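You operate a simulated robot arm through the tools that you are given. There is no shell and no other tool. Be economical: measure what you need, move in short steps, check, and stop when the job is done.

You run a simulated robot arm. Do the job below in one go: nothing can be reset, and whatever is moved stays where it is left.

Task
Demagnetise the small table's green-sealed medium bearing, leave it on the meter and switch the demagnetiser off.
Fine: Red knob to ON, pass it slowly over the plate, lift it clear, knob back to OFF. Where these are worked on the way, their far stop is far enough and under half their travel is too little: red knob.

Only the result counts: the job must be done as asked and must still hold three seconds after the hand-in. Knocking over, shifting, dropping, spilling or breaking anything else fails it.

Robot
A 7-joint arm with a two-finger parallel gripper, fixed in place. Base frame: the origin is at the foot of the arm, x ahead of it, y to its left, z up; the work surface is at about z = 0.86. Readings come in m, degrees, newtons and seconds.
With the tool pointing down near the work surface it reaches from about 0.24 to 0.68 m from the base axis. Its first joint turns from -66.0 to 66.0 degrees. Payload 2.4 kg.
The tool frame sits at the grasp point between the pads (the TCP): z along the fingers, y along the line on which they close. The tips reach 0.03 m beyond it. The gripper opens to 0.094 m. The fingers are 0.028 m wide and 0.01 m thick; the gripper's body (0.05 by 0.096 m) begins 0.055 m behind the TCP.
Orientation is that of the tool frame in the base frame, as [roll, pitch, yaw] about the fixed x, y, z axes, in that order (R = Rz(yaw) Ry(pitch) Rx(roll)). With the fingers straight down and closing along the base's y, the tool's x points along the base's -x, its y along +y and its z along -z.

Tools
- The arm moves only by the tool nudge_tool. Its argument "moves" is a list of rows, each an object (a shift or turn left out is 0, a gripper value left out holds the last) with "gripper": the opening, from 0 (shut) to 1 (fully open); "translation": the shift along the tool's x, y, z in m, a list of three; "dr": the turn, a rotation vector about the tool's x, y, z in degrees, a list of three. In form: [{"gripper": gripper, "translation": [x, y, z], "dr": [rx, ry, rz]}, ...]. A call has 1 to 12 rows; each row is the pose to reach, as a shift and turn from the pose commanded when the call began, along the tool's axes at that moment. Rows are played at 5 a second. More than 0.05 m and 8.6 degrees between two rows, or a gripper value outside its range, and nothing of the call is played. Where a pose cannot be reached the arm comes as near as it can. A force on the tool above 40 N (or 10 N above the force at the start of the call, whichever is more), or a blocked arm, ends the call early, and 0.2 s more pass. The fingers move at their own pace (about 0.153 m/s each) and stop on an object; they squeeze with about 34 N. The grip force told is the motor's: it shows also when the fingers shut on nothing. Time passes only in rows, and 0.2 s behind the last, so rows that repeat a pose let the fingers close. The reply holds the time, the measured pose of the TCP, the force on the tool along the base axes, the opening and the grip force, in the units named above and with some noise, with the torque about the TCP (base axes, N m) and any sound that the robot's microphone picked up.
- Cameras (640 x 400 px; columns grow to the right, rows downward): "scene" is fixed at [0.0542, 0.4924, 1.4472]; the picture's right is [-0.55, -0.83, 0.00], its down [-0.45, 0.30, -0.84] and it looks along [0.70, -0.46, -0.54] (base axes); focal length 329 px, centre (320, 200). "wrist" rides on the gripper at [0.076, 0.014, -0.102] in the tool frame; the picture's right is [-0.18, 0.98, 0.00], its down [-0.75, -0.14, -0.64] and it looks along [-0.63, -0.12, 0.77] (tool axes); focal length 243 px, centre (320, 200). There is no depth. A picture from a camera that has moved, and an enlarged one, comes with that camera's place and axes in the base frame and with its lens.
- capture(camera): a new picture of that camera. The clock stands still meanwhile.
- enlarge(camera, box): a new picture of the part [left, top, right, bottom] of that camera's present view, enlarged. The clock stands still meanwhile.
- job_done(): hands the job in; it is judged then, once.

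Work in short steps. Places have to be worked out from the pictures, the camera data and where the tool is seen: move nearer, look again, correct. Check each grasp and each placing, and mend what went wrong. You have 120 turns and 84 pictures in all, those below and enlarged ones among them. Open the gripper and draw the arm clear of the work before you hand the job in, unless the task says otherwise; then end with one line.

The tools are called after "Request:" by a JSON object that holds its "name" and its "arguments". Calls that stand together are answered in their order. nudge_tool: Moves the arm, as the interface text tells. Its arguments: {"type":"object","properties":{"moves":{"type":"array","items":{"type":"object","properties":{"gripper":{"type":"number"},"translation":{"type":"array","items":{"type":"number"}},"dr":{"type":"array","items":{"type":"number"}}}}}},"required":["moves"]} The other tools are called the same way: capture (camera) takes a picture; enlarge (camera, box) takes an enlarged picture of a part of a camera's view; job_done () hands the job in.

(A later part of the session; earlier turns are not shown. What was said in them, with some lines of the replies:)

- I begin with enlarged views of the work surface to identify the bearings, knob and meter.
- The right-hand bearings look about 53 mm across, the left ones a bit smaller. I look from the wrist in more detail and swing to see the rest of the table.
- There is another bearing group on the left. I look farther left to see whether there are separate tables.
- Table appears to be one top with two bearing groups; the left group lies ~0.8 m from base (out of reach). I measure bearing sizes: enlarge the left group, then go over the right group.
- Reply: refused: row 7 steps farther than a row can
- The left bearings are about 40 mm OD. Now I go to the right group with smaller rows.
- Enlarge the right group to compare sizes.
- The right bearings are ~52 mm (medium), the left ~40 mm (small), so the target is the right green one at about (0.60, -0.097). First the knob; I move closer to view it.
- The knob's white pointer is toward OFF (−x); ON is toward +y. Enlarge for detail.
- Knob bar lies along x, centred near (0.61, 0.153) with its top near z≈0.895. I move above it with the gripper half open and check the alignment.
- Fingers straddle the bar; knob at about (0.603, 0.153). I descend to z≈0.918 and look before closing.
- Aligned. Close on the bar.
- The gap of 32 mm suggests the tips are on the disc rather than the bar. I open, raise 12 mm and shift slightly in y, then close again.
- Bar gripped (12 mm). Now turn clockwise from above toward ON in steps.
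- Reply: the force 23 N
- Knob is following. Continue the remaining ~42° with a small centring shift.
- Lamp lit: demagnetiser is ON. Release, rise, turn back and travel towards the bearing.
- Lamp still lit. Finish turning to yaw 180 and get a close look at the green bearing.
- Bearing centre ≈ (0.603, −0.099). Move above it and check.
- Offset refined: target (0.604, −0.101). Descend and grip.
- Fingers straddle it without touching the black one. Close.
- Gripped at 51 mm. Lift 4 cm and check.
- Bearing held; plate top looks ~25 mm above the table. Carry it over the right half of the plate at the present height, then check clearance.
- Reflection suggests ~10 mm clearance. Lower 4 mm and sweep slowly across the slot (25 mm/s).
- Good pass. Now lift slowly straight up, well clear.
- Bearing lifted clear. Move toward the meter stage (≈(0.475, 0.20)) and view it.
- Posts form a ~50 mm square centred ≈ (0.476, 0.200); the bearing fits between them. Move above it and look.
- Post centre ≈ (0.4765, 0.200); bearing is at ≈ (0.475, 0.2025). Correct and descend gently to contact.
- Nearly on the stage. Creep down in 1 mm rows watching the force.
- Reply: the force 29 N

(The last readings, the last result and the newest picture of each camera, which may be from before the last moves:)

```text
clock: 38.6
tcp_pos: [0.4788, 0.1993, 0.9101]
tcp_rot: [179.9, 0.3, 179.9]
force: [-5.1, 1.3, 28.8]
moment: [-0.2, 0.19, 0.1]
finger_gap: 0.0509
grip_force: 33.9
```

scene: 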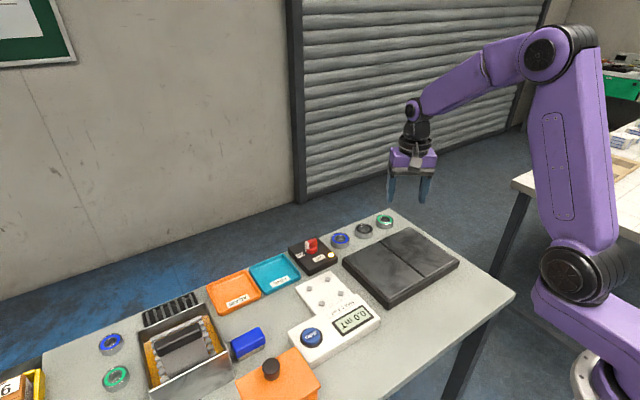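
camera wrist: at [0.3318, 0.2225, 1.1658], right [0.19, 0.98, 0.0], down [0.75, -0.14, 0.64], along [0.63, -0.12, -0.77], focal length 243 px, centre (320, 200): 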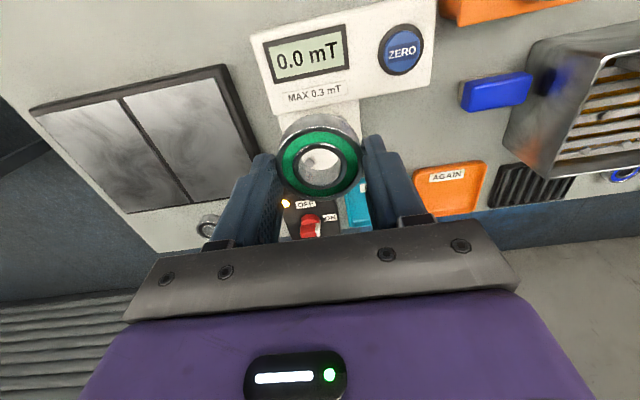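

Contact made. Back off 1.5 mm of push, open modestly, then retreat up.

Request:
{"name": "nudge_tool", "arguments": {"moves": [{"translation": [0, 0, -0.0025]}, {"translation": [0, 0, -0.0025], "gripper": 0.6}, {"translation": [0, 0, -0.0025], "gripper": 0.67}, {"translation": [0, 0, -0.0025], "gripper": 0.67}]}}

Request:
{"name": "enlarge", "arguments": {"camera": "scene", "box": [290, 250, 390, 340]}}

Request:
{"name": "enlarge", "arguments": {"camera": "wrist", "box": [220, 60, 420, 240]}}

```text
clock: 39.6
tcp_pos: [0.4779, 0.1988, 0.911]
tcp_rot: [-180.0, 0.0, 179.7]
force: [0.7, -0.1, -0.1]
moment: [0.0, 0.05, -0.01]
finger_gap: 0.0627
grip_force: 0.0
```

```text
4.44 times, centred on (340, 295) of scene
camera zoom: at [0.0542, 0.4924, 1.4472], right [-0.55, -0.83, 0.0], down [-0.45, 0.3, -0.84], along [0.7, -0.46, -0.54], focal length 1462 px, centre (231, -222)
```

zoom: 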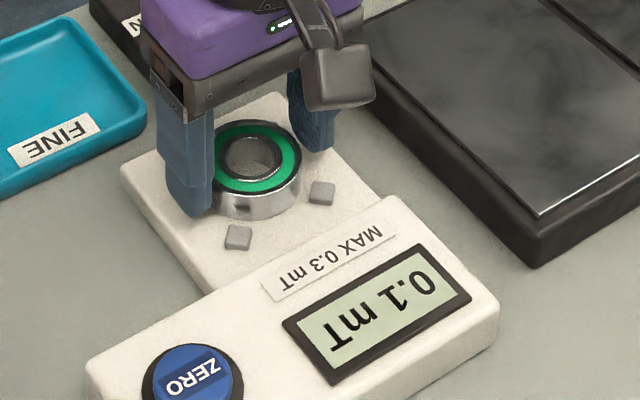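

```text
2.22 times, centred on (320, 150) of wrist
camera zoom: at [0.4037, 0.213, 1.0147], right [0.19, 0.98, 0.0], down [0.75, -0.14, 0.64], along [0.63, -0.12, -0.77], focal length 539 px, centre (320, 311)
```

zoom: 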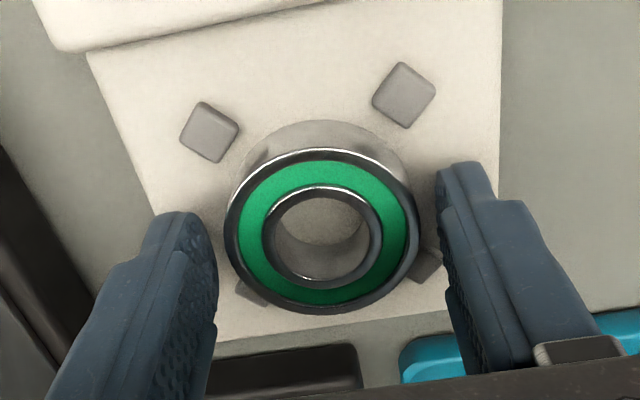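

Meter reads 0.1 mT and the bearing sits among the posts. Rise and go to the knob, turning the tool to yaw 90.

Request:
{"name": "nudge_tool", "arguments": {"moves": [{"translation": [0, 0, -0.01]}, {"translation": [0, 0, -0.04]}, {"translation": [0, 0, -0.08]}, {"translation": [-0.01, -0.004, -0.1], "dr": [0, 0, 8]}, {"translation": [-0.03, -0.01, -0.1], "dr": [0, 0, 16], "gripper": 0.45}, {"translation": [-0.05, -0.016, -0.1], "dr": [0, 0, 24]}, {"translation": [-0.07, -0.022, -0.1], "dr": [0, 0, 32]}, {"translation": [-0.09, -0.03, -0.1], "dr": [0, 0, 40]}, {"translation": [-0.11, -0.036, -0.1], "dr": [0, 0, 48]}, {"translation": [-0.127, -0.044, -0.1], "dr": [0, 0, 56]}, {"translation": [-0.127, -0.044, -0.1], "dr": [0, 0, 64]}, {"translation": [-0.127, -0.044, -0.1], "dr": [0, 0, 72]}]}}

Request:
{"name": "nudge_tool", "arguments": {"moves": [{"dr": [0, 0, 8]}, {"dr": [0, 0, 16]}, {"dr": [0, 0, 17.5]}]}}

Request:
{"name": "capture", "arguments": {"camera": "scene"}}

Request:
{"name": "capture", "arguments": {"camera": "wrist"}}

```text
clock: 42.2
tcp_pos: [0.6043, 0.1566, 1.0128]
tcp_rot: [180.0, 0.0, 107.8]
force: [0.0, 0.3, 0.4]
moment: [0.02, -0.01, -0.03]
finger_gap: 0.0422
grip_force: 0.0
```

```text
clock: 43.0
tcp_pos: [0.6055, 0.1543, 1.0127]
tcp_rot: [180.0, 0.0, 90.1]
force: [0.2, 0.7, -0.1]
moment: [-0.01, 0.0, 0.0]
finger_gap: 0.0422
grip_force: 0.1
```

```text
40 pictures are left
```

scene: 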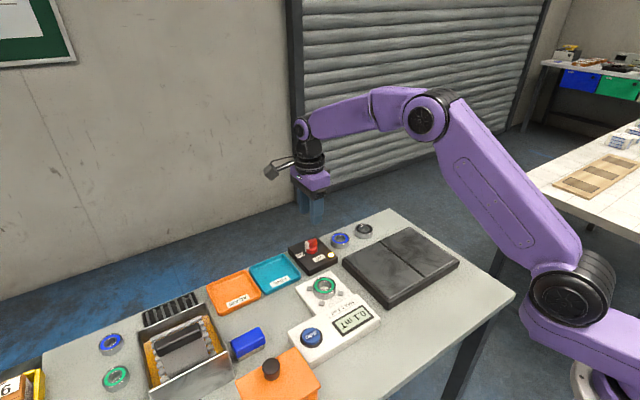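

```text
39 pictures are left
camera wrist: at [0.6207, 0.2306, 1.1159], right [0.98, -0.18, 0.0], down [-0.14, -0.75, 0.64], along [-0.12, -0.63, -0.77], focal length 243 px, centre (320, 200)
```

wrist: 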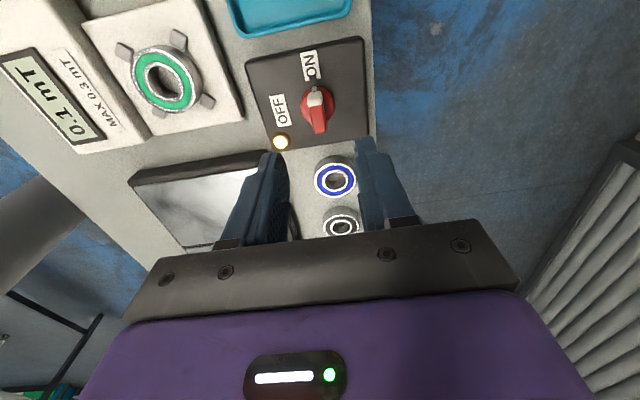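

Aligned over the knob. Descend to z≈0.9305 and close on the bar.

Request:
{"name": "nudge_tool", "arguments": {"moves": [{"translation": [0, 0, 0.03]}, {"translation": [0, 0, 0.055]}, {"translation": [0, 0, 0.07]}, {"translation": [0, 0, 0.082]}, {"translation": [0, 0, 0.082]}]}}

Request:
{"name": "enlarge", "arguments": {"camera": "wrist", "box": [240, 40, 420, 240]}}

```text
clock: 44.2
tcp_pos: [0.6044, 0.1538, 0.931]
tcp_rot: [-180.0, -0.1, 90.2]
force: [-0.5, 0.0, -0.5]
moment: [0.0, -0.03, -0.01]
finger_gap: 0.0422
grip_force: 0.0
```

```text
2.00 times, centred on (330, 140) of wrist
camera zoom: at [0.6192, 0.2297, 1.0339], right [0.98, -0.18, 0.0], down [-0.14, -0.75, 0.64], along [-0.12, -0.63, -0.77], focal length 485 px, centre (300, 320)
```

zoom: 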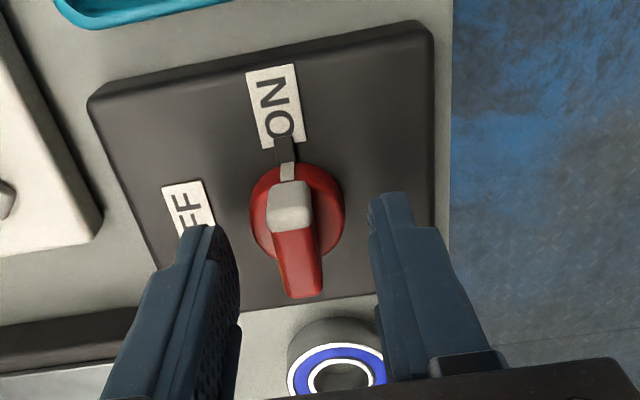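

Close and start turning back.

Request:
{"name": "nudge_tool", "arguments": {"moves": [{"gripper": 0}, {"gripper": 0}, {"gripper": 0}]}}

Request:
{"name": "nudge_tool", "arguments": {"moves": [{"dr": [0, 0, -8]}, {"dr": [0, 0, -16]}, {"dr": [0, 0, -24]}, {"dr": [0, 0, -32]}, {"dr": [0, 0, -40]}, {"dr": [0, 0, -48]}]}}

```text
clock: 45.0
tcp_pos: [0.6034, 0.1539, 0.9308]
tcp_rot: [-179.9, 0.0, 90.3]
force: [-7.7, -1.2, 0.4]
moment: [0.14, 0.09, 0.01]
finger_gap: 0.0118
grip_force: 45.3
```

```text
clock: 46.4
tcp_pos: [0.6041, 0.1535, 0.93]
tcp_rot: [-179.9, -0.1, 138.4]
force: [-20.9, -5.5, 6.3]
moment: [-0.91, -0.66, 0.06]
finger_gap: 0.0121
grip_force: 45.2
```

Turning with the knob; continue to OFF with a small centring correction.

Request:
{"name": "nudge_tool", "arguments": {"moves": [{"dr": [0, 0, -8], "translation": [0.0015, -0.0013, 0]}, {"dr": [0, 0, -16], "translation": [0.0015, -0.0013, 0]}, {"dr": [0, 0, -24], "translation": [0.0015, -0.0013, 0]}, {"dr": [0, 0, -32], "translation": [0.0015, -0.0013, 0]}, {"dr": [0, 0, -40], "translation": [0.0015, -0.0013, 0]}, {"dr": [0, 0, -44], "translation": [0.0015, -0.0013, 0]}]}}

Request:
{"name": "enlarge", "arguments": {"camera": "scene", "box": [270, 205, 360, 275]}}

```text
clock: 47.8
tcp_pos: [0.6046, 0.1561, 0.9303]
tcp_rot: [179.9, 0.3, -177.8]
force: [17.8, 7.1, -8.6]
moment: [-0.16, -0.19, -1.49]
finger_gap: 0.0121
grip_force: 45.1
```

```text
5.71 times, centred on (315, 240) of scene
camera zoom: at [0.0548, 0.4926, 1.447], right [-0.55, -0.83, 0.0], down [-0.45, 0.3, -0.84], along [0.7, -0.46, -0.54], focal length 1880 px, centre (349, -29)
```

zoom: 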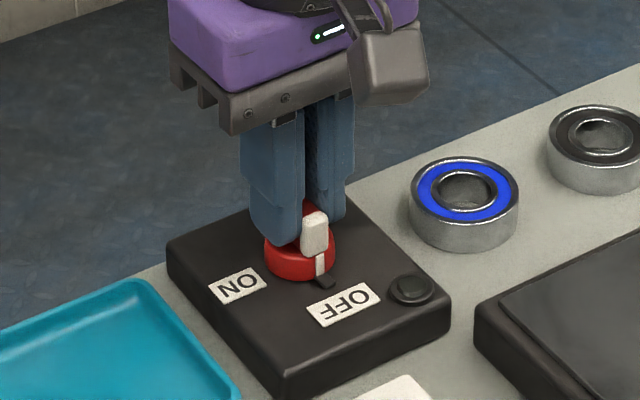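

Lamp is out and the knob is at its OFF stop. Release, rise and draw back clear.

Request:
{"name": "nudge_tool", "arguments": {"moves": [{"gripper": 0.3}, {"gripper": 0.3}, {"gripper": 0.3, "translation": [0, 0, -0.02]}, {"translation": [0, 0, -0.06]}, {"translation": [0, 0, -0.1]}, {"translation": [0.0, 0, -0.14], "gripper": 1}, {"translation": [0.03, 0, -0.17], "gripper": 1}, {"translation": [0.07, 0, -0.19]}, {"translation": [0.11, 0, -0.21]}, {"translation": [0.15, 0, -0.23]}, {"translation": [0.19, 0, -0.25]}, {"translation": [0.23, 0, -0.27]}]}}

Request:
{"name": "capture", "arguments": {"camera": "scene"}}

Request:
{"name": "enlarge", "arguments": {"camera": "scene", "box": [270, 225, 400, 355]}}

```text
clock: 50.4
tcp_pos: [0.371, 0.1445, 1.2024]
tcp_rot: [-180.0, 0.0, -177.7]
force: [-0.7, -1.1, 0.5]
moment: [-0.02, -0.02, -0.01]
finger_gap: 0.0938
grip_force: 0.1
```

```text
36 pictures are left
```

scene: 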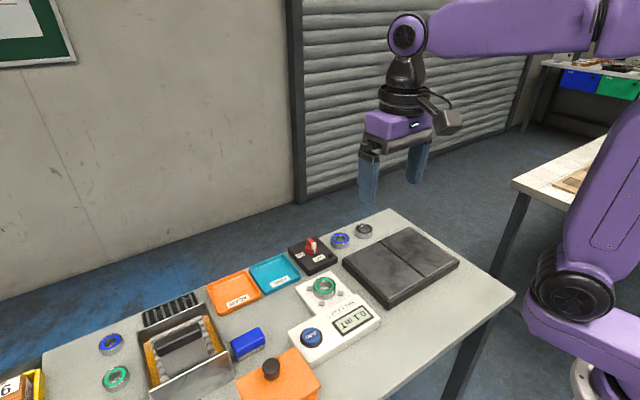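

```text
3.08 times, centred on (335, 290) of scene
camera zoom: at [0.0542, 0.4924, 1.4472], right [-0.55, -0.83, 0.0], down [-0.45, 0.3, -0.84], along [0.7, -0.46, -0.54], focal length 1012 px, centre (274, -77)
```

zoom: 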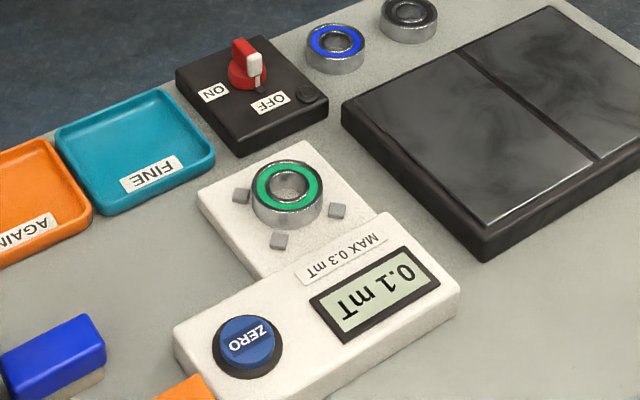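

Bearing sits on the meter reading 0.1 mT, knob is OFF with its lamp out, everything else is in place and the arm is clear. I hand in.

Request:
{"name": "job_done", "arguments": {}}

```text
The job is handed in.
```

I demagnetised the green-sealed medium bearing and left it on the meter, which reads 0.1 mT against its 0.3 mT limit; the red knob is back at OFF with the lamp out, and the arm is clear.
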